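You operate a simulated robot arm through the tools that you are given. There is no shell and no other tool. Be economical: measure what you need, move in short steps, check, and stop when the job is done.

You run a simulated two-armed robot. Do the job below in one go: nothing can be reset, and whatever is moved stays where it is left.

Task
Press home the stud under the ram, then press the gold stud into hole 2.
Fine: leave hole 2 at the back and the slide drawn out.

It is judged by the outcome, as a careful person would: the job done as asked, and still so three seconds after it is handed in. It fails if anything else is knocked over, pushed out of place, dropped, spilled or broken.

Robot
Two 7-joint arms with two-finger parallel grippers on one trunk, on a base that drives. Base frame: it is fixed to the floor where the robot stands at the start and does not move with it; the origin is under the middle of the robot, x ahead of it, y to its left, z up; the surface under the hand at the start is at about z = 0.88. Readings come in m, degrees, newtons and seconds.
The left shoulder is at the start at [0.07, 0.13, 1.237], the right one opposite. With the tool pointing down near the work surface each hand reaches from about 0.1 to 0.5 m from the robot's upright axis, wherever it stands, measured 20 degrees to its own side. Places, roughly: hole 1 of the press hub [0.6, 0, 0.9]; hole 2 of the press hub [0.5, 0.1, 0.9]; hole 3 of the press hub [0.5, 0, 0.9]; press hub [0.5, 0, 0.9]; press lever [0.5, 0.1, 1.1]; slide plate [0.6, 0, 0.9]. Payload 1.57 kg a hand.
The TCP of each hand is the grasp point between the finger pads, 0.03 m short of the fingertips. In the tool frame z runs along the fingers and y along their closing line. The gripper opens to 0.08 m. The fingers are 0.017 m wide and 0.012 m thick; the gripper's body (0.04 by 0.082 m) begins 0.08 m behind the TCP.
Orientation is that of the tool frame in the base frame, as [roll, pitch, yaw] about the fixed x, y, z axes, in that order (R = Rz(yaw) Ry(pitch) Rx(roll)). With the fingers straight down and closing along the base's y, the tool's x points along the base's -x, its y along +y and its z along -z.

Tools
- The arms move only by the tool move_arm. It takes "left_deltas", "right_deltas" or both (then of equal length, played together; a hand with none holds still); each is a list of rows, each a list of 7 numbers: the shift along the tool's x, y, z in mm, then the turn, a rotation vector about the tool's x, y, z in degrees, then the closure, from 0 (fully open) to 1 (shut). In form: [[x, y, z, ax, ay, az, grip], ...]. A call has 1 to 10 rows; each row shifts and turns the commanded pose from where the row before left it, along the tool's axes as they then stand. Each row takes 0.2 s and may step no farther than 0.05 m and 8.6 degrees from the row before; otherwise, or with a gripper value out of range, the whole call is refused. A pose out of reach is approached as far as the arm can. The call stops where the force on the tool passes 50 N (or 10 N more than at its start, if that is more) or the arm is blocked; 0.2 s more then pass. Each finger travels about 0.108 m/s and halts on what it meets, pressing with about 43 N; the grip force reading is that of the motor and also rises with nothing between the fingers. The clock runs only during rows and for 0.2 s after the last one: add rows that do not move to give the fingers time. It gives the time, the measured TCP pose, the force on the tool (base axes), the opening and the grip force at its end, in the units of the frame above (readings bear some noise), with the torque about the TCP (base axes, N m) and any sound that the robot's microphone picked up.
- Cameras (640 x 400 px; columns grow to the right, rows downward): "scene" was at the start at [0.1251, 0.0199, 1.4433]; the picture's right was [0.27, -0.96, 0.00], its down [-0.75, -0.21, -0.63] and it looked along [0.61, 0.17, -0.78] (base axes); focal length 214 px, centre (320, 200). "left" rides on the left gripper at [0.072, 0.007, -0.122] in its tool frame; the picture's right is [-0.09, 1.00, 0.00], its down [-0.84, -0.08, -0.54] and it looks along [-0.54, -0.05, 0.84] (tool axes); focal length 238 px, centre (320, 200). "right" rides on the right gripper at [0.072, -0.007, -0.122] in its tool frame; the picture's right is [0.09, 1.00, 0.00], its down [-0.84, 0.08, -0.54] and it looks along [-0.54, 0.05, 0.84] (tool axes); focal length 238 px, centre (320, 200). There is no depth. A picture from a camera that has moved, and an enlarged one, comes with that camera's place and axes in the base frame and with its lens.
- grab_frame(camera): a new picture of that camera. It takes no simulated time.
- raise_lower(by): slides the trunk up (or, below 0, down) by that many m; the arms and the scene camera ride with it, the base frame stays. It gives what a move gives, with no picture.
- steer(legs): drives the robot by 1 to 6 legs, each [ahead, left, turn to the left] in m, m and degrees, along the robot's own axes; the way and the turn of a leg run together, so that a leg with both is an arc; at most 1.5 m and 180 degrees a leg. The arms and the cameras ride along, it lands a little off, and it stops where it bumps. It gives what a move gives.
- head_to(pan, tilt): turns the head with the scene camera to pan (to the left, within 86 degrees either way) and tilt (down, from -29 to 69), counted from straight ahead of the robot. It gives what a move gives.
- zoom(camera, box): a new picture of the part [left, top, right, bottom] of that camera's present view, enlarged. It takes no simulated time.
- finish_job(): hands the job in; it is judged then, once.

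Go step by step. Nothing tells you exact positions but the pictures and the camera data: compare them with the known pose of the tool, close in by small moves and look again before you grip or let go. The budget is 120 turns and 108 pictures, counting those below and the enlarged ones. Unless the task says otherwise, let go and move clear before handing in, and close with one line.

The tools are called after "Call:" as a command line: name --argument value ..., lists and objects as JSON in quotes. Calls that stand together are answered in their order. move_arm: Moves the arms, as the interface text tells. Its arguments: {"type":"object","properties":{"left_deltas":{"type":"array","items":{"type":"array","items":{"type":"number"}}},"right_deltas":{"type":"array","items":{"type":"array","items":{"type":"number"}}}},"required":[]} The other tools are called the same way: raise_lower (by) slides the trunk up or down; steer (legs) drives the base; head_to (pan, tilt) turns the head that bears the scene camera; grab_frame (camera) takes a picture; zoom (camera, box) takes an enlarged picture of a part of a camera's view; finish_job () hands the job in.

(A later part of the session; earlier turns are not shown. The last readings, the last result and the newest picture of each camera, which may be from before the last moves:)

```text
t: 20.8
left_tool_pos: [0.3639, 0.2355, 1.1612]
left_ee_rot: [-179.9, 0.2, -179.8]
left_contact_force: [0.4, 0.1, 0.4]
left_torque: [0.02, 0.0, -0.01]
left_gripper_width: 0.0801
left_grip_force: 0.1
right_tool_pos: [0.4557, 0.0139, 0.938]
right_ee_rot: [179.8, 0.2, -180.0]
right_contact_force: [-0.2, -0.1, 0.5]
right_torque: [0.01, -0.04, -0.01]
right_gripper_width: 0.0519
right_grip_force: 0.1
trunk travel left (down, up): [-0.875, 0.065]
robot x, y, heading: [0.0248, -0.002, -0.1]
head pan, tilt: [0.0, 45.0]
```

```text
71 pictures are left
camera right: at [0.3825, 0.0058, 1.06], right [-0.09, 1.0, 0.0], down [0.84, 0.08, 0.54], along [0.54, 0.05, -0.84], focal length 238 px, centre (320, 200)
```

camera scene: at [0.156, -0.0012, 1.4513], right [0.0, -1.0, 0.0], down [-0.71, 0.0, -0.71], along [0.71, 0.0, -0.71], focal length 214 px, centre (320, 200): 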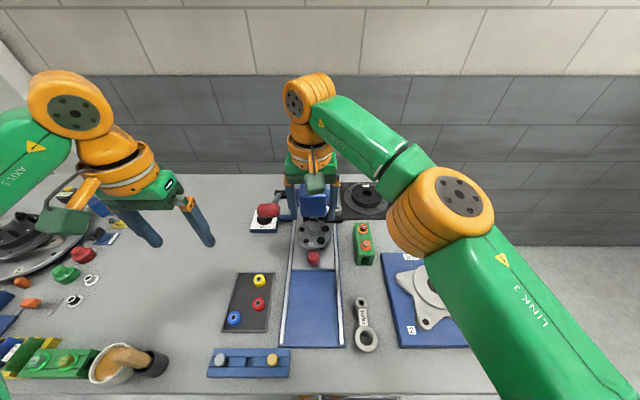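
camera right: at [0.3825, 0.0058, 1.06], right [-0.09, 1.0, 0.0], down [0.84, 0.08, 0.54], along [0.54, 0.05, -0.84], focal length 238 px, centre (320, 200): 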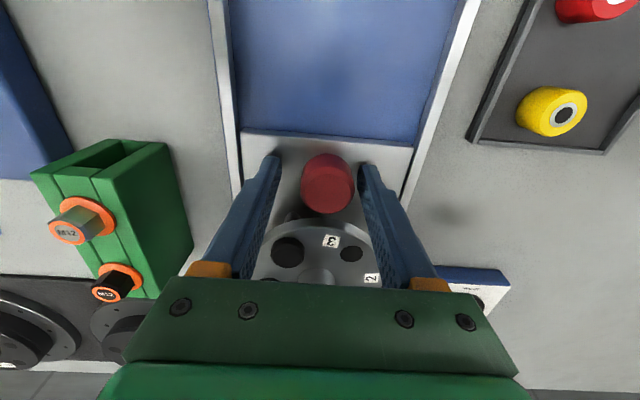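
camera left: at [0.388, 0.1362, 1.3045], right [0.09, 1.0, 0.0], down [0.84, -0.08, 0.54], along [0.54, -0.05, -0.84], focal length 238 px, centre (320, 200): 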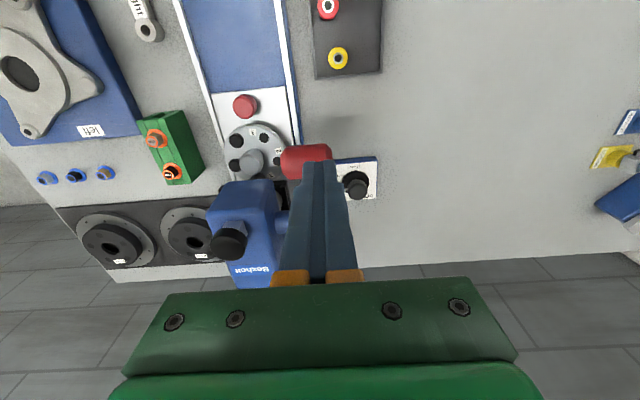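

Fingers straddle the knob. I'll close on it and draw gently.

Call:
move_arm --right_deltas '[[0, 0, 0, 0, 0, 0, 1], [0, 0, 0, 0, 0, 0, 1], [0, 0, 0, 0, 0, 0, 1], [8, 0, 0, 0, 0, 0, 1], [10, 0, 0, 0, 0, 0, 1], [10, 0, 0, 0, 0, 0, 1], [0, 0, 0, 0, 0, 0, 1]]'

Call:
grab_frame --camera "right"

```text
t: 22.4
left_tool_pos: [0.3627, 0.2408, 1.1607]
left_ee_rot: [-179.6, 0.4, -179.8]
left_contact_force: [-0.3, 0.2, 0.2]
left_torque: [0.03, 0.0, 0.0]
left_gripper_width: 0.0801
left_grip_force: 0.2
right_tool_pos: [0.4268, 0.0191, 0.9372]
right_ee_rot: [-180.0, 0.3, -179.9]
right_contact_force: [0.2, 13.3, 9.1]
right_torque: [0.37, -0.13, 0.15]
right_gripper_width: 0.0313
right_grip_force: 40.5
trunk travel left (down, up): [-0.875, 0.065]
robot x, y, heading: [0.0211, -0.0022, 0.1]
head pan, tilt: [0.0, 45.0]
```

```text
70 pictures are left
camera right: at [0.3532, 0.0103, 1.0598], right [-0.09, 1.0, 0.0], down [0.83, 0.08, 0.55], along [0.54, 0.05, -0.84], focal length 238 px, centre (320, 200)
```

right: 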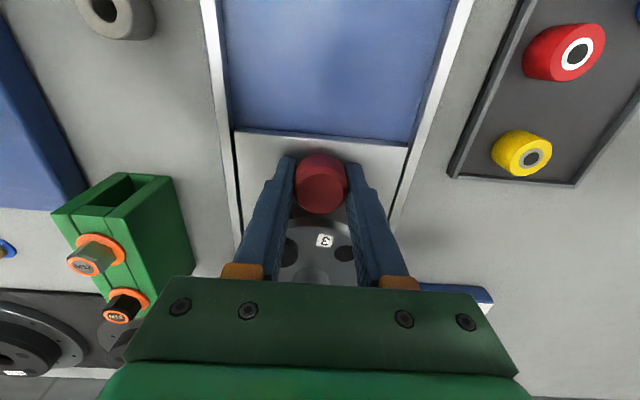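

It slides. I'll ease the sideways offset and keep drawing until it stops.

Call:
move_arm --right_deltas '[[0, 4, 0, 0, 0, 0, 1], [15, 0, 0, 0, 0, 0, 1], [15, 0, 0, 0, 0, 0, 1], [15, 0, 0, 0, 0, 0, 1], [15, 0, 0, 0, 0, 0, 1], [15, 0, 0, 0, 0, 0, 1], [15, 0, 0, 0, 0, 0, 1]]'

Call:
grab_frame --camera "scene"

```text
t: 24.0
left_tool_pos: [0.3642, 0.2364, 1.1601]
left_ee_rot: [-179.7, 0.2, -179.7]
left_contact_force: [0.7, 0.1, -0.6]
left_torque: [0.02, -0.04, -0.01]
left_gripper_width: 0.0803
left_grip_force: 0.1
right_tool_pos: [0.3368, 0.019, 0.9386]
right_ee_rot: [179.9, 0.3, -179.9]
right_contact_force: [1.0, 3.5, 0.7]
right_torque: [0.19, 0.03, 0.06]
right_gripper_width: 0.0314
right_grip_force: 40.5
trunk travel left (down, up): [-0.875, 0.065]
robot x, y, heading: [0.0208, 0.0019, 0.1]
head pan, tilt: [0.0, 45.0]
```

```text
69 pictures are left
camera scene: at [0.1555, 0.0011, 1.4513], right [0.0, -1.0, 0.0], down [-0.71, 0.0, -0.71], along [0.71, 0.0, -0.71], focal length 214 px, centre (320, 200)
```

scene: 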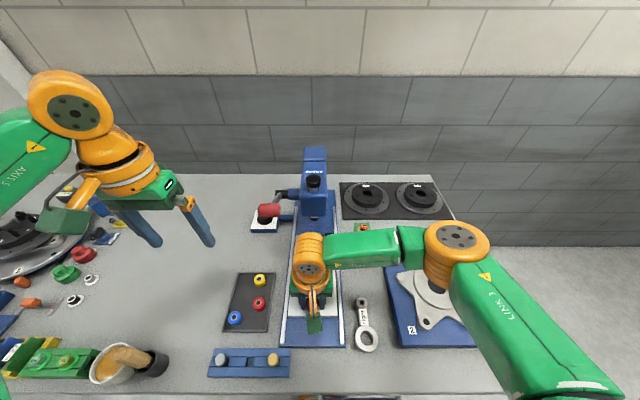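

Call:
move_arm --right_deltas '[[10, 0, 0, 0, 0, 0, 1], [10, 0, 0, 0, 0, 0, 1], [10, 0, 0, 0, 0, 0, 1], [8, 0, 0, 0, 0, 0, 1]]'

Call:
grab_frame --camera "right"

```text
t: 25.0
left_tool_pos: [0.3667, 0.2344, 1.1599]
left_ee_rot: [-179.8, 0.1, -179.8]
left_contact_force: [0.6, 0.1, -0.1]
left_torque: [-0.01, 0.02, -0.01]
left_gripper_width: 0.0801
left_grip_force: 0.1
right_tool_pos: [0.3047, 0.0185, 0.9369]
right_ee_rot: [179.7, 0.3, -180.0]
right_contact_force: [16.3, 1.3, 29.3]
right_torque: [0.02, 0.02, -0.02]
right_gripper_width: 0.0318
right_grip_force: 40.5
trunk travel left (down, up): [-0.875, 0.065]
robot x, y, heading: [0.0229, 0.0015, -0.1]
head pan, tilt: [0.0, 45.0]
```

```text
68 pictures are left
camera right: at [0.2315, 0.0095, 1.0584], right [-0.09, 1.0, 0.01], down [0.83, 0.07, 0.55], along [0.54, 0.05, -0.84], focal length 238 px, centre (320, 200)
```

right: 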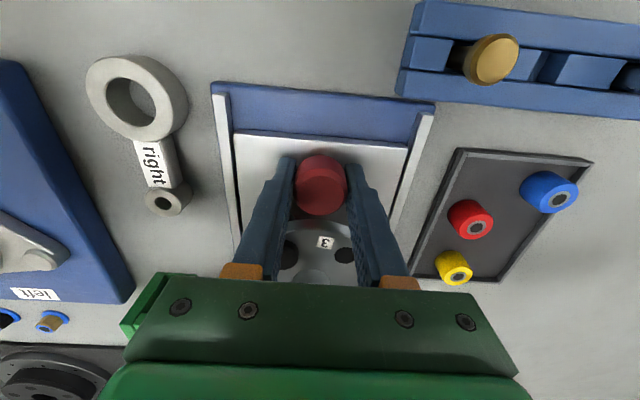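

The slide hit its outer stop after about 150 mm. I'll let go, rise and inspect the hub.

Call:
move_arm --right_deltas '[[-4, 0, 0, 0, 0, 0, 0.4], [0, 0, 0, 0, 0, 0, 0.4], [0, 0, -40, 0, 0, 0, 0.4], [0, 0, -45, 0, 0, 0, 0.4], [0, -40, -30, 0, 0, 0, 0.2], [0, -40, -10, 0, 0, 0, 0], [0, -45, 0, 0, 0, 0, 0], [0, -45, 0, 0, 0, 0, 0]]'

Call:
head_to --pan 0 --tilt 60

Call:
grab_frame --camera "scene"

Call:
zoom --camera "right" --box '[320, 100, 640, 300]'

```text
t: 26.8
left_tool_pos: [0.3627, 0.2334, 1.1618]
left_ee_rot: [-179.9, 0.1, -179.7]
left_contact_force: [0.1, -0.6, 1.0]
left_torque: [-0.01, -0.02, 0.01]
left_gripper_width: 0.0799
left_grip_force: 0.2
right_tool_pos: [0.3008, -0.1557, 1.0649]
right_ee_rot: [179.8, 0.1, -179.9]
right_contact_force: [-0.4, -0.5, -0.6]
right_torque: [0.02, 0.01, 0.0]
right_gripper_width: 0.0798
right_grip_force: 0.0
trunk travel left (down, up): [-0.875, 0.065]
robot x, y, heading: [0.0203, 0.0041, -0.1]
head pan, tilt: [0.0, 45.0]
```

```text
t: 27.6
left_tool_pos: [0.3646, 0.2341, 1.1604]
left_ee_rot: [-179.8, 0.2, -179.8]
left_contact_force: [-0.3, -0.5, 0.1]
left_torque: [0.0, 0.0, 0.01]
left_gripper_width: 0.08
left_grip_force: 0.1
right_tool_pos: [0.3027, -0.154, 1.0632]
right_ee_rot: [179.8, 0.0, 179.9]
right_contact_force: [0.1, 0.0, 0.6]
right_torque: [0.02, 0.01, 0.04]
right_gripper_width: 0.0799
right_grip_force: 0.1
trunk travel left (down, up): [-0.875, 0.065]
robot x, y, heading: [0.0244, -0.0006, 0.2]
head pan, tilt: [0.0, 60.0]
```

```text
67 pictures are left
camera scene: at [0.1416, -0.001, 1.4319], right [0.0, -1.0, 0.0], down [-0.87, 0.0, -0.5], along [0.5, 0.0, -0.87], focal length 214 px, centre (320, 200)
```

scene: 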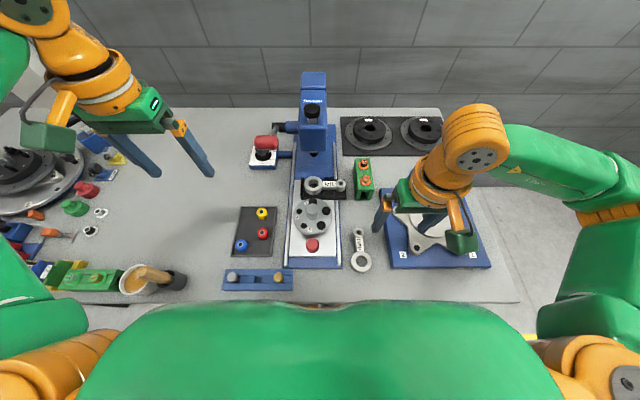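

```text
2.00 times, centred on (480, 200) of right
camera zoom: at [0.229, -0.1621, 1.186], right [-0.09, 1.0, 0.0], down [0.84, 0.08, 0.54], along [0.54, 0.05, -0.84], focal length 477 px, centre (0, 200)
```

zoom: 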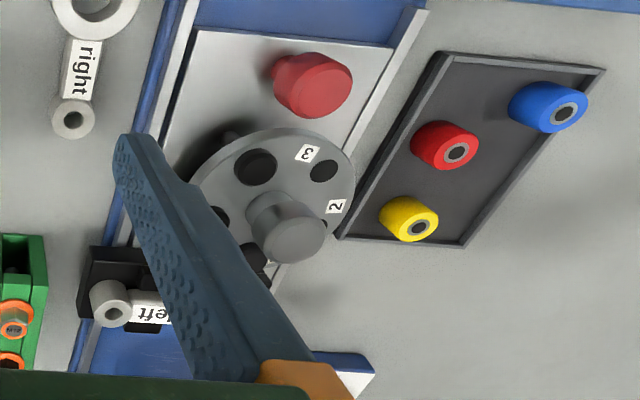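

Call:
zoom --camera "scene" --box '[280, 170, 350, 260]'

Call:
zoom --camera "left" --box '[80, 20, 300, 160]'

```text
4.44 times, centred on (315, 215) of scene
camera zoom: at [0.1416, -0.001, 1.4319], right [0.0, -1.0, 0.0], down [-0.87, 0.0, -0.5], along [0.5, 0.0, -0.87], focal length 953 px, centre (342, 133)
```

zoom: 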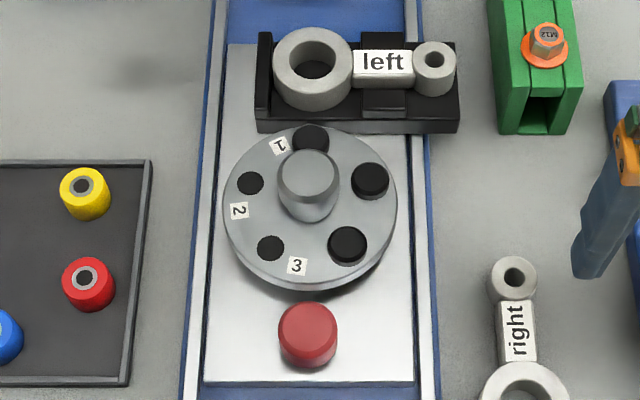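

```text
2.86 times, centred on (190, 90) of left
camera zoom: at [0.2923, 0.2422, 1.2827], right [0.09, 1.0, 0.0], down [0.84, -0.07, 0.55], along [0.54, -0.05, -0.84], focal length 681 px, centre (691, 514)
```

zoom: 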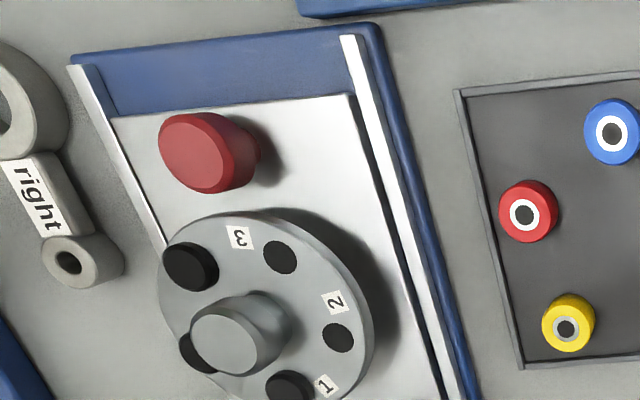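

The "left" wrench rides in a tray on the slide behind the hub, so it must stay undisturbed. I'll bring the left hand's camera nearer to check stud 1's seating and see the gold stud.

Call:
move_arm --left_deltas '[[0, -40, 15, 0, 0, 0, 0], [15, -40, 15, 0, 0, 0, 0], [15, -40, 15, 0, 0, 0, 0], [0, 0, 0, 0, 0, 0, 0]]'

Call:
grab_frame --camera "left"

Call:
zoom --camera "left" --box '[180, 110, 300, 210]'

```text
t: 28.6
left_tool_pos: [0.3325, 0.1136, 1.1158]
left_ee_rot: [-179.8, 0.1, -179.7]
left_contact_force: [0.0, -0.1, -1.1]
left_torque: [-0.02, 0.01, 0.0]
left_gripper_width: 0.0801
left_grip_force: 0.0
right_tool_pos: [0.3033, -0.1541, 1.0632]
right_ee_rot: [179.9, 0.0, -180.0]
right_contact_force: [0.0, 0.0, 0.1]
right_torque: [0.01, -0.01, 0.04]
right_gripper_width: 0.0799
right_grip_force: 0.1
trunk travel left (down, up): [-0.875, 0.065]
robot x, y, heading: [0.0255, -0.002, -0.0]
head pan, tilt: [0.0, 60.0]
```

```text
63 pictures are left
camera left: at [0.2604, 0.1202, 1.2372], right [0.09, 1.0, 0.0], down [0.84, -0.07, 0.55], along [0.54, -0.05, -0.84], focal length 238 px, centre (320, 200)
```

left: 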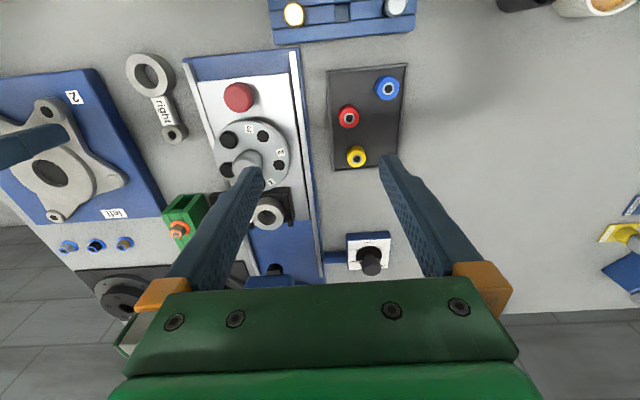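

```text
4.00 times, centred on (240, 160) of left
camera zoom: at [0.2604, 0.1202, 1.2372], right [0.09, 1.0, 0.0], down [0.84, -0.07, 0.55], along [0.54, -0.05, -0.84], focal length 953 px, centre (640, 360)
```

zoom: 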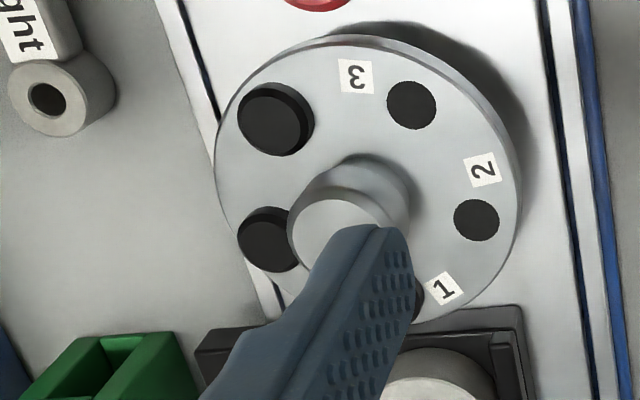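

I have the hub knob at (0.376, 0.017), top z≈0.971, hub face z≈0.943, holes at radius 36 mm. The right hand will come over the knob, yawed 40°, to turn the hub 72° clockwise, which brings hole 2 to the back. The left hand backs off.

Call:
move_arm --left_deltas '[[30, 35, 0, 0, 0, 0, 0], [30, 35, 0, 0, 0, 0, 0], [20, 20, 0, 0, 0, 0, 0]]'

Call:
move_arm --right_deltas '[[-18, 35, -10, 0, 0, 0, 0.35], [-18, 35, -10, 0, 0, 0, 0.35], [-18, 35, 0, 0, 0, 0, 0.35], [-18, 35, 0, 0, 0, 0, 0.35], [-1, 31, 0, 0, 0, 0, 0.35], [0, 0, 0, 0, 0, -8, 0.35], [0, 0, 0, 0, 0, -8, 0.35], [0, 0, 0, 0, 0, -8, 0.35], [0, 0, 0, 0, 0, -8, 0.35], [0, 0, 0, 0, 0, -8, 0.35]]'

Call:
grab_frame --camera "right"

```text
t: 29.4
left_tool_pos: [0.2472, 0.207, 1.1156]
left_ee_rot: [-179.8, 0.1, -179.8]
left_contact_force: [0.9, 0.4, -0.4]
left_torque: [0.03, -0.05, 0.0]
left_gripper_width: 0.0799
left_grip_force: 0.0
right_tool_pos: [0.3003, -0.1538, 1.0651]
right_ee_rot: [179.9, 0.2, 179.9]
right_contact_force: [-0.2, -0.1, 0.2]
right_torque: [0.01, -0.01, -0.01]
right_gripper_width: 0.0801
right_grip_force: 0.1
trunk travel left (down, up): [-0.875, 0.065]
robot x, y, heading: [0.0236, 0.0029, -0.0]
head pan, tilt: [0.0, 60.0]
```

```text
t: 31.6
left_tool_pos: [0.2477, 0.2059, 1.1164]
left_ee_rot: [-179.8, 0.3, -179.9]
left_contact_force: [-0.4, 0.0, 0.8]
left_torque: [0.01, -0.02, -0.01]
left_gripper_width: 0.0803
left_grip_force: 0.1
right_tool_pos: [0.3783, 0.02, 1.0834]
right_ee_rot: [-180.0, 0.2, -139.8]
right_contact_force: [0.5, -0.8, 0.4]
right_torque: [0.0, 0.0, 0.01]
right_gripper_width: 0.0521
right_grip_force: 0.1
trunk travel left (down, up): [-0.875, 0.065]
robot x, y, heading: [0.0249, 0.0032, -0.1]
head pan, tilt: [0.0, 60.0]
```

```text
61 pictures are left
camera right: at [0.3258, -0.0337, 1.2049], right [-0.71, 0.7, 0.0], down [0.59, 0.6, 0.55], along [0.38, 0.39, -0.84], focal length 238 px, centre (320, 200)
```

right: 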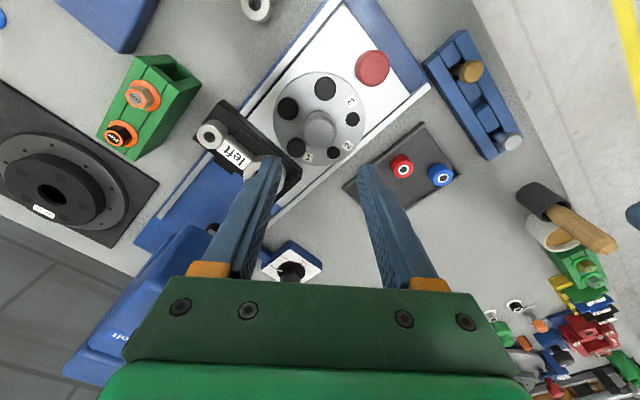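

Call:
move_arm --right_deltas '[[4, 0, 35, 0, 0, 0, 0.35], [0, 0, 35, 0, 0, 0, 0.35], [0, 0, 0, 0, 0, 0, 0.35]]'

Call:
grab_frame --camera "right"

Call:
zoom --camera "left" --box '[80, 20, 300, 160]'

```text
t: 32.4
left_tool_pos: [0.2477, 0.2064, 1.1174]
left_ee_rot: [-179.8, 0.2, -179.8]
left_contact_force: [0.4, 0.7, 0.1]
left_torque: [0.02, 0.0, 0.0]
left_gripper_width: 0.0802
left_grip_force: 0.1
right_tool_pos: [0.373, 0.0157, 1.0099]
right_ee_rot: [179.9, 0.3, -140.0]
right_contact_force: [0.4, -0.4, 0.8]
right_torque: [-0.02, -0.01, 0.0]
right_gripper_width: 0.0519
right_grip_force: 0.0
trunk travel left (down, up): [-0.875, 0.065]
robot x, y, heading: [0.0257, -0.0012, -0.0]
head pan, tilt: [0.0, 60.0]
```

```text
60 pictures are left
camera right: at [0.3219, -0.0372, 1.1327], right [-0.71, 0.7, 0.0], down [0.59, 0.6, 0.55], along [0.38, 0.39, -0.84], focal length 238 px, centre (320, 200)
```

right: 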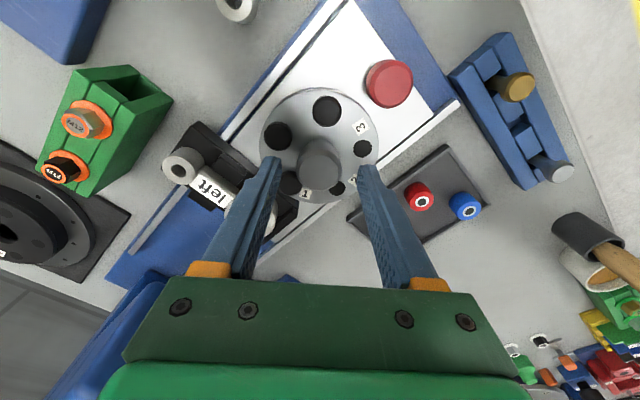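

```text
2.86 times, centred on (190, 90) of left
camera zoom: at [0.1763, 0.2135, 1.2385], right [0.09, 1.0, 0.0], down [0.84, -0.07, 0.55], along [0.54, -0.05, -0.84], focal length 681 px, centre (691, 514)
```

zoom: 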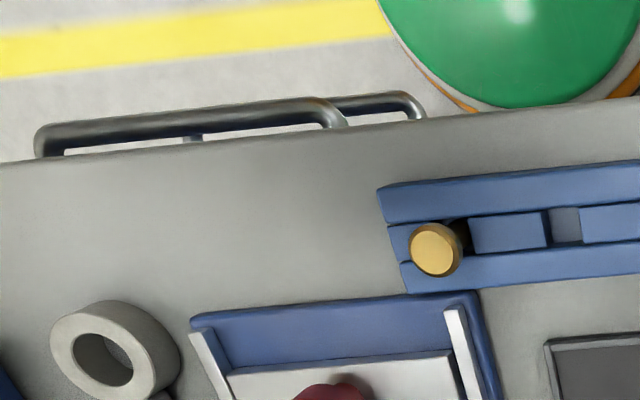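

Call:
move_arm --right_deltas '[[2, 0, 14, 0, 0, 0, 0.35], [0, 0, 13, 0, 0, 0, 0.35], [0, 0, 0, 0, 0, 0, 0.7], [0, 0, 0, 0, 0, 0, 1], [0, 0, 0, 0, 0, 0, 1], [0, 0, 0, 0, 0, 0, 1]]'

Call:
grab_frame --camera "right"

```text
t: 33.8
left_tool_pos: [0.248, 0.2053, 1.1164]
left_ee_rot: [-179.8, 0.2, -179.7]
left_contact_force: [0.5, 0.8, 0.4]
left_torque: [-0.01, -0.01, 0.01]
left_gripper_width: 0.08
left_grip_force: 0.0
right_tool_pos: [0.3725, 0.0146, 0.9831]
right_ee_rot: [179.9, 0.2, -140.0]
right_contact_force: [1.9, -0.7, 1.0]
right_torque: [-0.05, -0.13, -0.02]
right_gripper_width: 0.0332
right_grip_force: 41.8
trunk travel left (down, up): [-0.875, 0.065]
robot x, y, heading: [0.021, 0.0018, 0.1]
head pan, tilt: [0.0, 60.0]
```

```text
58 pictures are left
camera right: at [0.3209, -0.0387, 1.1054], right [-0.71, 0.7, 0.0], down [0.59, 0.6, 0.55], along [0.38, 0.39, -0.84], focal length 238 px, centre (320, 200)
```

right: 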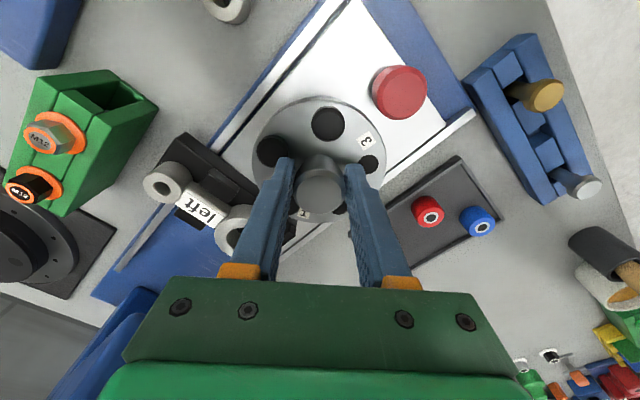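

Gripped the hub knob cleanly. I'll turn it clockwise by 72°.

Call:
move_arm --right_deltas '[[0, 0, 0, 0, 0, 8, 1], [0, 0, 0, 0, 0, 8, 1], [0, 0, 0, 0, 0, 8, 1], [0, 0, 0, 0, 0, 8, 1], [0, 0, 0, 0, 0, 8, 1], [0, 0, 0, 0, 0, 8, 1], [0, 0, 0, 0, 0, 8, 1], [0, 0, 0, 0, 0, 8, 1], [0, 0, 0, 0, 0, 8, 1], [0, 0, 0, 0, 0, 0, 1]]'

Call:
grab_frame --camera "right"

```text
t: 36.0
left_tool_pos: [0.2523, 0.2126, 1.1134]
left_ee_rot: [-179.3, 0.0, -179.8]
left_contact_force: [0.0, 0.5, 0.2]
left_torque: [-0.02, 0.01, 0.01]
left_gripper_width: 0.0799
left_grip_force: 0.0
right_tool_pos: [0.3765, 0.0225, 0.9835]
right_ee_rot: [-179.7, 0.0, 148.0]
right_contact_force: [-2.6, 16.5, -32.3]
right_torque: [0.46, 0.45, 0.1]
right_gripper_width: 0.0333
right_grip_force: 40.8
trunk travel left (down, up): [-0.875, 0.065]
robot x, y, heading: [0.0196, 0.0004, 0.4]
head pan, tilt: [0.0, 60.0]
```

```text
57 pictures are left
camera right: at [0.3109, 0.053, 1.1062], right [0.45, 0.89, 0.0], down [0.75, -0.38, 0.54], along [0.48, -0.25, -0.84], focal length 238 px, centre (320, 200)
```

right: 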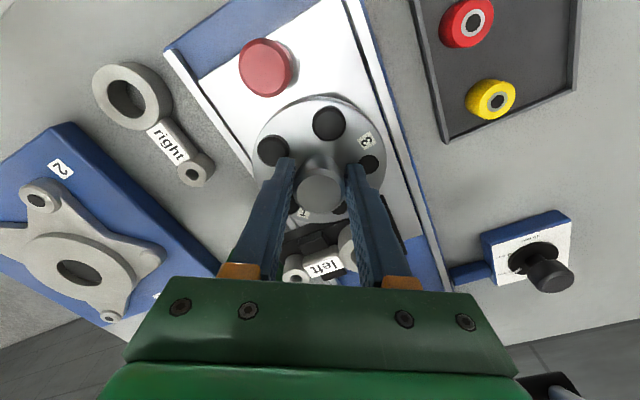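

Turned; hub followed the hand. I'll open and rise straight up to check.

Call:
move_arm --right_deltas '[[0, 0, 0, 0, 0, 0, 0.7], [0, 0, 0, 0, 0, 0, 0.35], [0, 0, -35, 0, 0, 0, 0.35], [0, 0, -45, 0, 0, 0, 0.35], [0, 0, -10, 0, 0, -8, 0.35], [0, 0, 0, 0, 0, -8, 0.35], [0, 0, 0, 0, 0, -8, 0.35], [0, 0, 0, 0, 0, -8, 0.35], [0, 0, 0, 0, 0, 0, 0.35]]'

Call:
move_arm --right_deltas '[[0, -40, 0, 0, 0, 0, 0.35], [0, -40, 0, 0, 0, 0, 0.35], [0, -40, 0, 0, 0, 0, 0.35], [0, -40, 0, 0, 0, 0, 0.35], [0, 0, 0, 0, 0, 0, 0.35]]'

Call:
zoom --camera "scene" --box '[280, 170, 350, 260]'

Call:
grab_frame --camera "right"

```text
t: 38.0
left_tool_pos: [0.2477, 0.206, 1.1153]
left_ee_rot: [-179.8, 0.2, -179.8]
left_contact_force: [0.9, -1.2, -1.6]
left_torque: [-0.01, 0.03, -0.03]
left_gripper_width: 0.0801
left_grip_force: 0.0
right_tool_pos: [0.3723, 0.0146, 1.0749]
right_ee_rot: [179.9, 0.1, -179.8]
right_contact_force: [0.5, 0.1, -0.3]
right_torque: [0.03, -0.01, 0.01]
right_gripper_width: 0.052
right_grip_force: 0.1
trunk travel left (down, up): [-0.875, 0.065]
robot x, y, heading: [0.0196, -0.0001, -0.2]
head pan, tilt: [0.0, 60.0]
```

```text
t: 39.2
left_tool_pos: [0.2477, 0.2052, 1.1162]
left_ee_rot: [-179.7, 0.2, -179.9]
left_contact_force: [0.7, 0.2, -0.1]
left_torque: [0.02, -0.02, -0.03]
left_gripper_width: 0.08
left_grip_force: 0.1
right_tool_pos: [0.3726, -0.1443, 1.0753]
right_ee_rot: [179.8, 0.1, -179.9]
right_contact_force: [-0.8, 0.5, 0.6]
right_torque: [0.01, -0.01, 0.02]
right_gripper_width: 0.052
right_grip_force: 0.0
trunk travel left (down, up): [-0.875, 0.065]
robot x, y, heading: [0.0228, 0.003, 0.0]
head pan, tilt: [0.0, 60.0]
```

```text
4.44 times, centred on (315, 215) of scene
camera zoom: at [0.1418, -0.0006, 1.4318], right [0.0, -1.0, 0.0], down [-0.87, 0.0, -0.5], along [0.5, 0.0, -0.87], focal length 953 px, centre (342, 133)
```

zoom: 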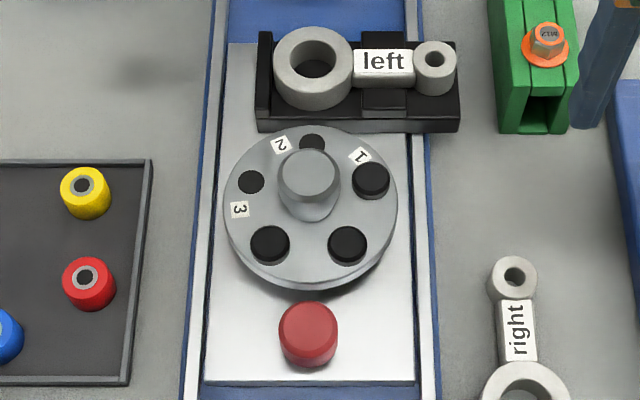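

```text
55 pictures are left
camera right: at [0.2987, -0.1528, 1.1972], right [-0.09, 1.0, 0.0], down [0.84, 0.08, 0.54], along [0.54, 0.05, -0.84], focal length 238 px, centre (320, 200)
```

right: 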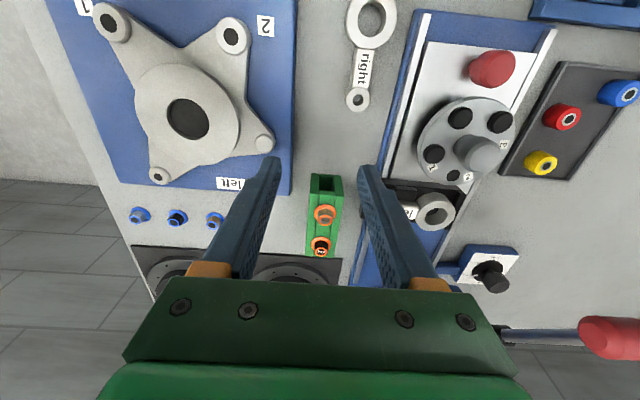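

The hub indexed well: hole 2 is at the back and empty. I'll check that stud 1's head sits like the others.

Call:
zoom --camera "right" --box '[400, 80, 530, 200]'

Call:
zoom --camera "scene" --box '[292, 192, 336, 236]'

```text
3.33 times, centred on (465, 140) of right
camera zoom: at [0.2987, -0.1528, 1.1972], right [-0.09, 1.0, 0.0], down [0.84, 0.08, 0.54], along [0.54, 0.05, -0.84], focal length 794 px, centre (-163, 400)
```

zoom: 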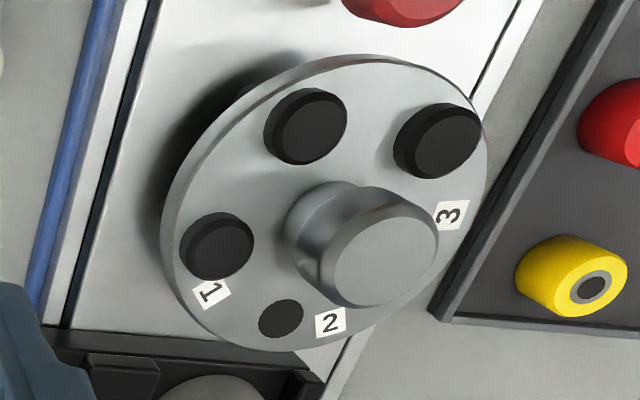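

```text
9.09 times, centred on (314, 214) of scene
camera zoom: at [0.1418, -0.0006, 1.4318], right [0.0, -1.0, 0.0], down [-0.87, 0.0, -0.5], along [0.5, 0.0, -0.87], focal length 1950 px, centre (374, 73)
```

zoom: 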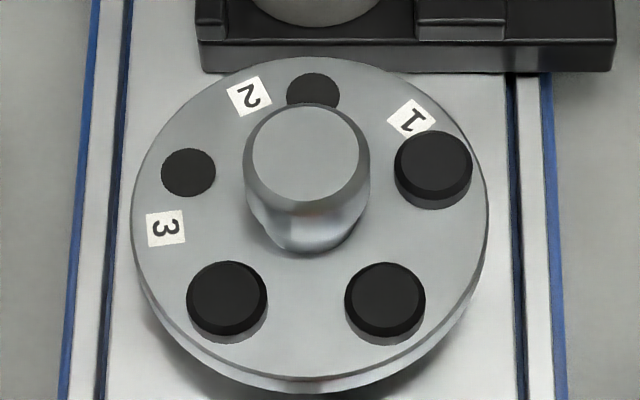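

Stud 1 is seated like its neighbours. Now the left hand goes over the gold stud.

Call:
move_arm --left_deltas '[[4, -36, 15, 0, 0, 0, 0.2], [4, -36, 15, 0, 0, 0, 0.3], [4, -36, 15, 0, 0, 0, 0.4], [0, 0, 20, 0, 0, 0, 0.4], [0, 0, 0, 0, 0, 0, 0.4]]'

Call:
grab_frame --camera "left"

Call:
zoom --camera "scene" --box '[210, 250, 310, 310]'

```text
t: 40.4
left_tool_pos: [0.2448, 0.0975, 1.0519]
left_ee_rot: [-179.8, 0.1, -179.8]
left_contact_force: [0.6, 0.0, -0.7]
left_torque: [0.0, 0.01, 0.04]
left_gripper_width: 0.0481
left_grip_force: 0.0
left hand out of reach, approached as far as the arm can: row 1
right_tool_pos: [0.3724, -0.1443, 1.076]
right_ee_rot: [179.8, 0.1, -180.0]
right_contact_force: [-0.5, 0.1, 0.5]
right_torque: [0.02, 0.01, -0.01]
right_gripper_width: 0.0521
right_grip_force: 0.0
trunk travel left (down, up): [-0.875, 0.065]
robot x, y, heading: [0.0176, -0.0007, 0.1]
head pan, tilt: [0.0, 60.0]
```

```text
52 pictures are left
camera left: at [0.1732, 0.1051, 1.1741], right [0.09, 1.0, 0.0], down [0.84, -0.07, 0.55], along [0.54, -0.05, -0.84], focal length 238 px, centre (320, 200)
```

left: 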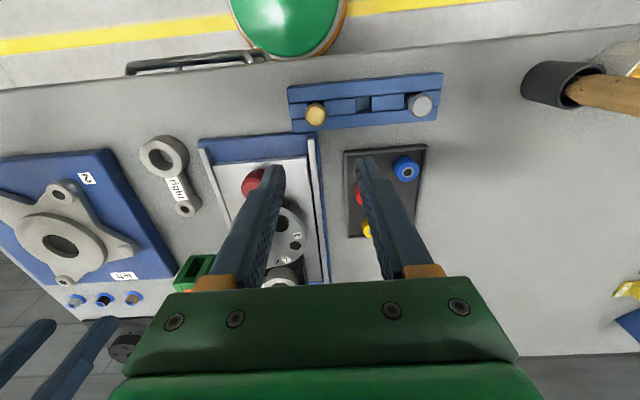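

```text
6.40 times, centred on (260, 280) of scene
camera zoom: at [0.1418, -0.0003, 1.4318], right [0.0, -1.0, 0.0], down [-0.87, 0.0, -0.5], along [0.5, 0.0, -0.87], focal length 1373 px, centre (704, -312)
```

zoom: 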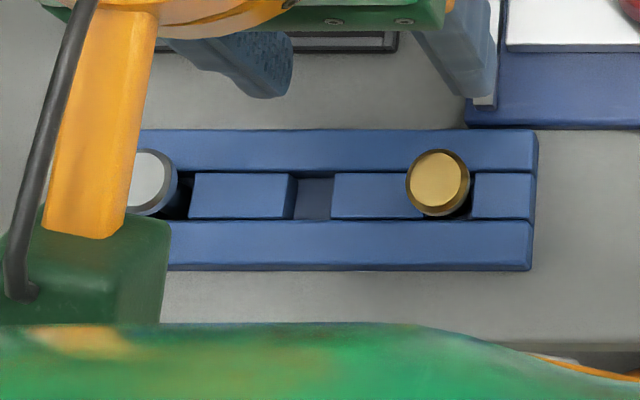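

The gold stud's head is at about (0.232, 0.095, 0.918). I'll move to it in steps.

Call:
move_arm --left_deltas '[[0, 0, 30, 0, 0, 0, 0.4], [12, -3, 30, 0, 0, 0, 0.4], [0, 0, 15, 0, 0, 0, 0.4], [0, 0, 0, 0, 0, 0, 0.4]]'

Call:
grab_frame --camera "left"

```text
t: 41.4
left_tool_pos: [0.2388, 0.0909, 0.9721]
left_ee_rot: [-179.8, 0.3, -179.7]
left_contact_force: [-0.1, -0.8, 0.2]
left_torque: [0.01, -0.01, 0.0]
left_gripper_width: 0.0479
left_grip_force: 0.0
left hand out of reach, approached as far as the arm can: row 2
right_tool_pos: [0.3718, -0.1441, 1.0748]
right_ee_rot: [179.9, 0.1, -179.8]
right_contact_force: [-1.0, -0.7, -0.3]
right_torque: [-0.03, 0.03, -0.01]
right_gripper_width: 0.0524
right_grip_force: 0.0
trunk travel left (down, up): [-0.875, 0.065]
robot x, y, heading: [0.023, 0.0018, -0.4]
head pan, tilt: [0.0, 60.0]
```

```text
50 pictures are left
camera left: at [0.1662, 0.0975, 1.0956], right [0.09, 1.0, 0.0], down [0.83, -0.07, 0.55], along [0.54, -0.05, -0.84], focal length 238 px, centre (320, 200)
```

left: 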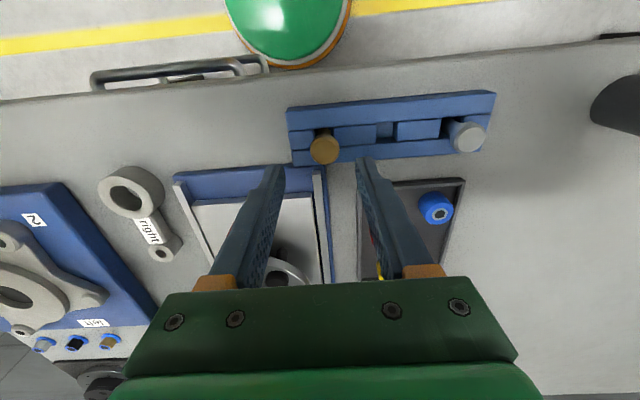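

Near the inner reach limit, so I'll back the base up 2.5 cm.

Call:
steer --legs '[[-0.025, 0, 0]]'

Call:
move_arm --left_deltas '[[-20, 4, 0, 0, 0, 0, 0.4], [0, 0, 15, 0, 0, 0, 0.4], [0, 0, 0, 0, 0, 0, 0.4]]'

Call:
grab_frame --camera "left"

```text
t: 42.2
left_tool_pos: [0.218, 0.0894, 0.9727]
left_ee_rot: [-179.8, -0.2, -179.8]
left_contact_force: [1.3, -0.4, 0.0]
left_torque: [0.02, 0.05, 0.0]
left_gripper_width: 0.0479
left_grip_force: 0.0
right_tool_pos: [0.3517, -0.1433, 1.0732]
right_ee_rot: [179.8, -0.1, 180.0]
right_contact_force: [0.0, -0.4, -0.7]
right_torque: [-0.01, 0.06, -0.03]
right_gripper_width: 0.052
right_grip_force: 0.1
trunk travel left (down, up): [-0.875, 0.065]
robot x, y, heading: [-0.0006, 0.0004, 0.0]
head pan, tilt: [0.0, 60.0]
```

```text
t: 43.0
left_tool_pos: [0.2335, 0.0935, 0.9591]
left_ee_rot: [-179.9, 0.1, -180.0]
left_contact_force: [0.0, -0.2, 1.1]
left_torque: [0.0, -0.02, 0.0]
left_gripper_width: 0.0478
left_grip_force: 0.1
right_tool_pos: [0.346, -0.1455, 1.0756]
right_ee_rot: [179.8, 0.0, -180.0]
right_contact_force: [0.2, 0.2, -0.3]
right_torque: [0.0, 0.0, 0.03]
right_gripper_width: 0.0519
right_grip_force: 0.0
trunk travel left (down, up): [-0.875, 0.065]
robot x, y, heading: [-0.0053, -0.0004, 0.0]
head pan, tilt: [0.0, 60.0]
```

```text
49 pictures are left
camera left: at [0.1615, 0.1005, 1.0814], right [0.09, 1.0, 0.0], down [0.83, -0.07, 0.55], along [0.54, -0.05, -0.84], focal length 238 px, centre (320, 200)
```

left: 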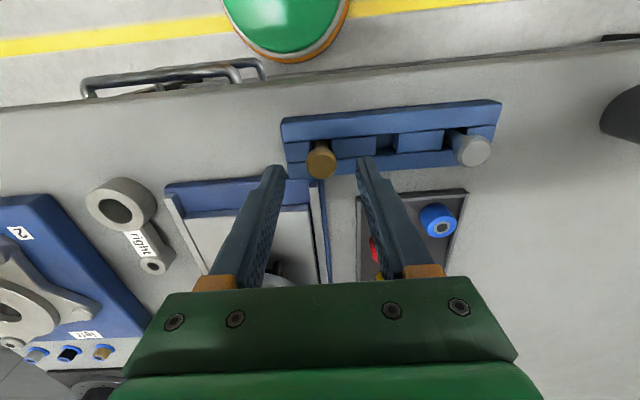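

Call:
zoom --camera "left" --box '[270, 110, 370, 200]'

```text
4.44 times, centred on (320, 155) of left
camera zoom: at [0.1615, 0.1005, 1.0814], right [0.09, 1.0, 0.0], down [0.83, -0.07, 0.55], along [0.54, -0.05, -0.84], focal length 1059 px, centre (320, 400)
```

zoom: 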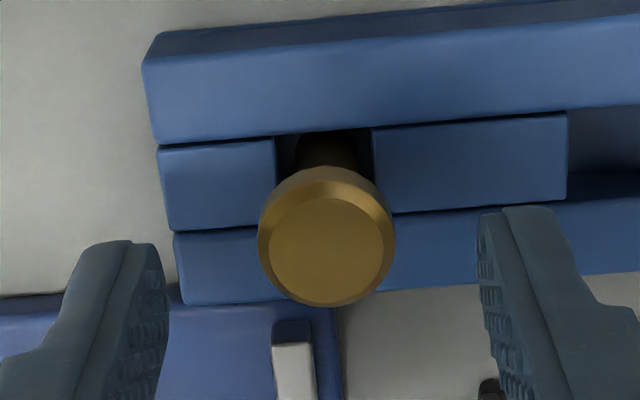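

The head is 21 mm wide with its top at z≈0.919, and the tray top is about 0.892. I'll descend to TCP 0.934 and grip the head.

Call:
move_arm --left_deltas '[[-1, 1, 12, 0, 0, 0, 0.4], [0, 0, 12, 0, 0, 0, 0.4], [0, 0, 0, 0, 0, 0, 0.4]]'

Call:
zoom --camera "left" --box '[250, 110, 390, 220]'

```text
t: 43.8
left_tool_pos: [0.2342, 0.0956, 0.9352]
left_ee_rot: [-179.8, 0.2, -179.9]
left_contact_force: [0.1, -0.6, 0.1]
left_torque: [0.01, 0.0, 0.01]
left_gripper_width: 0.048
left_grip_force: 0.2
right_tool_pos: [0.3463, -0.1434, 1.0745]
right_ee_rot: [179.8, 0.1, 180.0]
right_contact_force: [0.9, -0.2, -0.3]
right_torque: [0.0, 0.01, 0.01]
right_gripper_width: 0.0523
right_grip_force: 0.1
trunk travel left (down, up): [-0.875, 0.065]
robot x, y, heading: [-0.004, -0.0025, -0.0]
head pan, tilt: [0.0, 60.0]
```

```text
3.64 times, centred on (320, 165) of left
camera zoom: at [0.163, 0.1014, 1.0571], right [0.09, 1.0, 0.0], down [0.83, -0.07, 0.55], along [0.54, -0.05, -0.84], focal length 867 px, centre (320, 327)
```

zoom: 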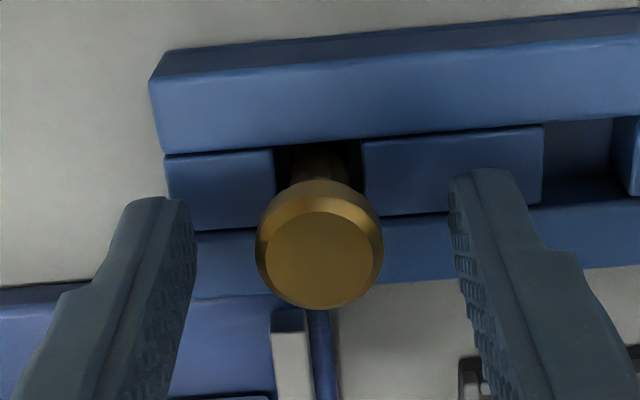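

Call:
move_arm --left_deltas '[[0, -1, -3, 0, 0, 0, 0.6], [0, 0, 0, 0, 0, 0, 1], [0, 0, 0, 0, 0, 0, 1], [0, 0, 0, 0, 0, 0, 1], [0, 0, -10, 0, 0, 0, 1], [0, 0, -20, 0, 0, 0, 1], [0, 0, -30, 0, 0, 0, 1], [0, 0, 0, 0, 0, 0, 1]]'

Call:
grab_frame --camera "left"

```text
t: 45.6
left_tool_pos: [0.2344, 0.0949, 0.9971]
left_ee_rot: [-179.8, 0.3, -179.8]
left_contact_force: [-0.4, 0.1, -1.5]
left_torque: [-0.02, -0.03, -0.01]
left_gripper_width: 0.02
left_grip_force: 33.7
right_tool_pos: [0.3463, -0.1439, 1.0749]
right_ee_rot: [179.8, 0.0, 179.9]
right_contact_force: [-0.2, -0.3, -0.1]
right_torque: [0.0, -0.02, 0.02]
right_gripper_width: 0.0522
right_grip_force: 0.1
trunk travel left (down, up): [-0.875, 0.065]
robot x, y, heading: [0.0016, 0.0002, 0.0]
head pan, tilt: [0.0, 60.0]
```

```text
46 pictures are left
camera left: at [0.1631, 0.1016, 1.1188], right [0.09, 1.0, 0.0], down [0.83, -0.07, 0.55], along [0.54, -0.05, -0.84], focal length 238 px, centre (320, 200)
```

left: 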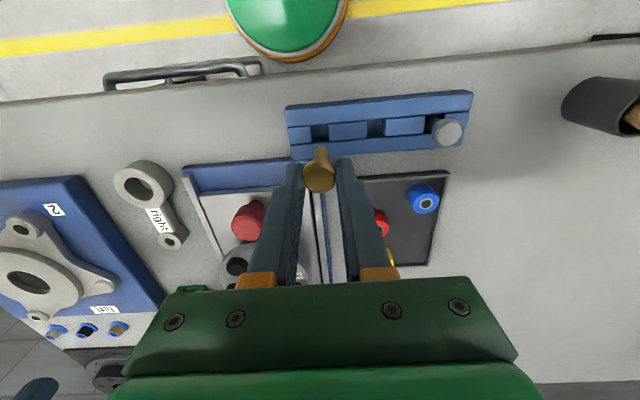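

The gold stud is held by its head (20 mm). I put hole 2 at (0.414, 0.0173). I'll raise it and carry it above the hole.

Call:
move_arm --left_deltas '[[0, 0, -35, 0, 0, 0, 1], [0, 0, -33, 0, 0, 0, 1], [-36, -15.5, 0, 0, 0, 0, 1], [-36, -15.5, 0, 0, 0, 0, 1], [-36, -15.5, 0, 0, 0, 0, 1], [-36, -15.5, 0, 0, 0, 0, 1], [-36, -15.5, 0, 0, 0, 0, 1], [0, 0, 0, 0, 0, 0, 1]]'

Call:
grab_frame --camera "right"

Call:
zoom --camera "scene" --box '[260, 140, 370, 250]'

```text
t: 47.4
left_tool_pos: [0.4147, 0.0202, 1.064]
left_ee_rot: [-179.8, 0.3, -180.0]
left_contact_force: [-0.1, -0.2, 0.3]
left_torque: [-0.03, -0.03, 0.03]
left_gripper_width: 0.0199
left_grip_force: 33.5
right_tool_pos: [0.3469, -0.1431, 1.0754]
right_ee_rot: [179.9, 0.1, -179.9]
right_contact_force: [0.2, -1.1, -0.7]
right_torque: [-0.06, 0.02, 0.0]
right_gripper_width: 0.0522
right_grip_force: 0.1
trunk travel left (down, up): [-0.875, 0.065]
robot x, y, heading: [-0.0021, 0.0006, 0.2]
head pan, tilt: [0.0, 60.0]
```

```text
45 pictures are left
camera right: at [0.2737, -0.1526, 1.1973], right [-0.09, 1.0, 0.0], down [0.84, 0.08, 0.54], along [0.54, 0.05, -0.84], focal length 238 px, centre (320, 200)
```

right: 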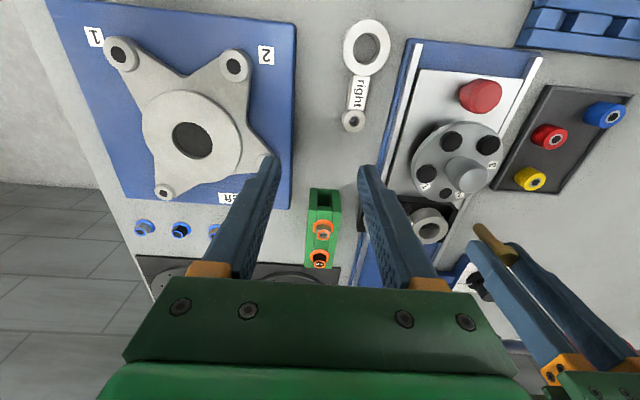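

```text
3.64 times, centred on (315, 195) of scene
camera zoom: at [0.1168, -0.0007, 1.4318], right [0.0, -1.0, 0.0], down [-0.87, 0.0, -0.5], along [0.5, 0.0, -0.87], focal length 780 px, centre (338, 218)
```

zoom: 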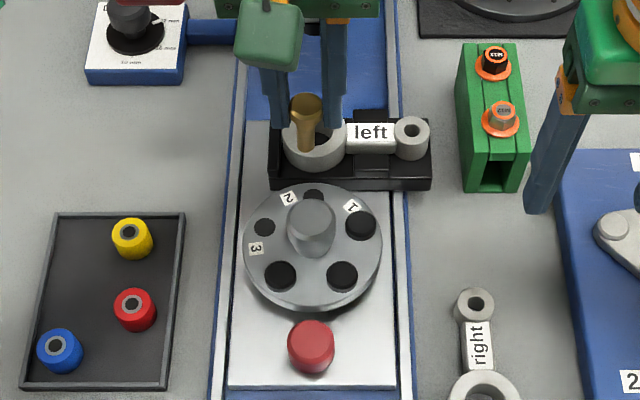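

The stud's lower end is about 57 mm below the TCP. I'll lower until it is just above the hub and check alignment.

Call:
move_arm --left_deltas '[[0, -3, 25, 0, 0, 0, 1], [0, 0, 22, 0, 0, 0, 1], [0, 0, 0, 0, 0, 0, 1]]'

Call:
zoom --camera "scene" --box '[285, 160, 345, 220]'

Call:
zoom --camera "right" --box '[380, 130, 540, 250]'

```text
t: 48.2
left_tool_pos: [0.415, 0.0159, 1.0177]
left_ee_rot: [-179.8, 0.3, -179.7]
left_contact_force: [0.2, 0.0, -1.7]
left_torque: [0.04, -0.03, -0.01]
left_gripper_width: 0.0202
left_grip_force: 33.9
right_tool_pos: [0.3471, -0.144, 1.0753]
right_ee_rot: [179.8, 0.1, 180.0]
right_contact_force: [0.1, -0.5, 0.4]
right_torque: [0.0, 0.03, -0.01]
right_gripper_width: 0.0519
right_grip_force: 0.1
trunk travel left (down, up): [-0.875, 0.065]
robot x, y, heading: [-0.0043, 0.0016, 0.1]
head pan, tilt: [0.0, 60.0]
```

```text
6.67 times, centred on (315, 190) of scene
camera zoom: at [0.1168, -0.0007, 1.4318], right [0.0, -1.0, 0.0], down [-0.87, 0.0, -0.5], along [0.5, 0.0, -0.87], focal length 1430 px, centre (353, 267)
```

zoom: 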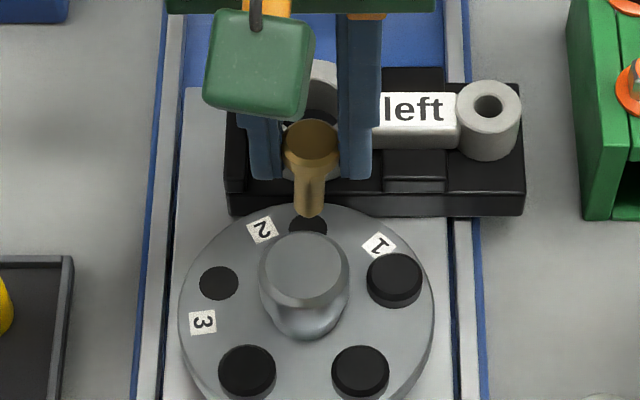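

```text
3.33 times, centred on (460, 190) of right
camera zoom: at [0.2737, -0.1527, 1.1973], right [-0.09, 1.0, 0.0], down [0.84, 0.08, 0.54], along [0.54, 0.05, -0.84], focal length 794 px, centre (-147, 233)
```

zoom: 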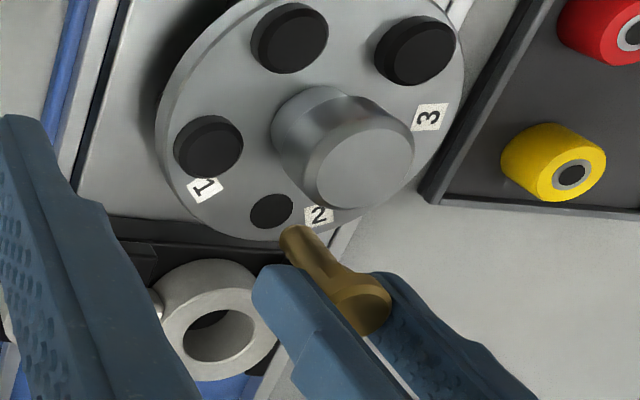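

The stud tip is at (0.4127, 0.0163, 0.964) and the hole at about (0.4133, 0.0172, 0.944): nearly aligned. I'll nudge 1 mm and lower in small steps.

Call:
move_arm --left_deltas '[[-0.5, 1, 8, 0, 0, 0, 1], [0, 0, 7, 0, 0, 0, 1], [0, 0, 4, 0, 0, 0, 1], [0, 0, 3, 0, 0, 0, 1], [0, 0, 3, 0, 0, 0, 1]]'

Call:
zoom --camera "right" --box '[380, 130, 540, 250]'

```text
t: 49.4
left_tool_pos: [0.413, 0.016, 0.9935]
left_ee_rot: [-179.8, 0.2, -179.7]
left_contact_force: [-0.2, 0.0, -0.4]
left_torque: [0.03, 0.03, 0.0]
left_gripper_width: 0.0199
left_grip_force: 33.7
right_tool_pos: [0.3477, -0.1449, 1.0757]
right_ee_rot: [179.8, 0.1, -179.8]
right_contact_force: [-0.2, -0.1, 0.4]
right_torque: [-0.03, 0.01, 0.0]
right_gripper_width: 0.0521
right_grip_force: 0.0
trunk travel left (down, up): [-0.875, 0.065]
robot x, y, heading: [-0.0015, -0.0013, 0.1]
head pan, tilt: [0.0, 60.0]
```

```text
3.33 times, centred on (460, 190) of right
camera zoom: at [0.274, -0.1529, 1.1971], right [-0.09, 1.0, 0.0], down [0.84, 0.08, 0.54], along [0.54, 0.05, -0.84], focal length 794 px, centre (-147, 233)
```

zoom: 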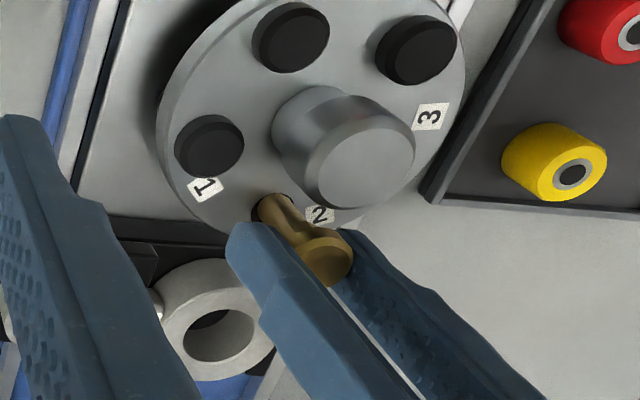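

The tip is entering the hole with no load. I'll continue down.

Call:
move_arm --left_deltas '[[0, 0, 3, 0, 0, 0, 1], [0, 0, 3, 0, 0, 0, 1], [0, 0, 3, 0, 0, 0, 1], [0, 0, 3, 0, 0, 0, 1]]'

Call:
zoom --camera "right" --box '[380, 130, 540, 250]'

```text
t: 50.4
left_tool_pos: [0.4135, 0.0157, 0.9821]
left_ee_rot: [-179.8, 0.2, -179.8]
left_contact_force: [0.0, 0.6, -0.5]
left_torque: [0.01, 0.0, 0.0]
left_gripper_width: 0.0201
left_grip_force: 34.1
right_tool_pos: [0.3471, -0.1441, 1.0744]
right_ee_rot: [179.7, 0.1, -179.9]
right_contact_force: [0.4, 0.0, -0.2]
right_torque: [0.01, -0.01, -0.01]
right_gripper_width: 0.052
right_grip_force: 0.1
trunk travel left (down, up): [-0.875, 0.065]
robot x, y, heading: [-0.0006, 0.0003, -0.2]
head pan, tilt: [0.0, 60.0]
```

```text
3.33 times, centred on (460, 190) of right
camera zoom: at [0.2741, -0.1528, 1.1971], right [-0.09, 1.0, 0.0], down [0.84, 0.08, 0.54], along [0.54, 0.05, -0.84], focal length 794 px, centre (-147, 233)
```

zoom: 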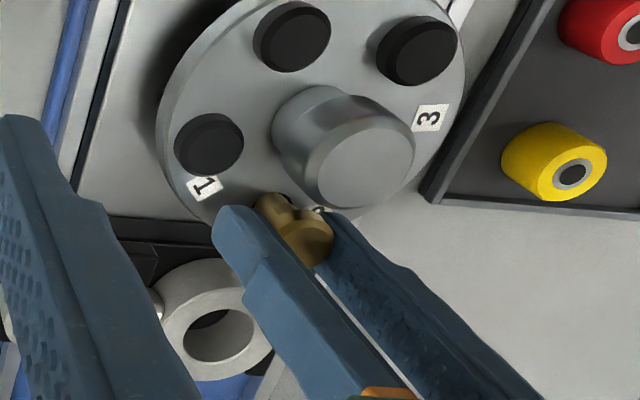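

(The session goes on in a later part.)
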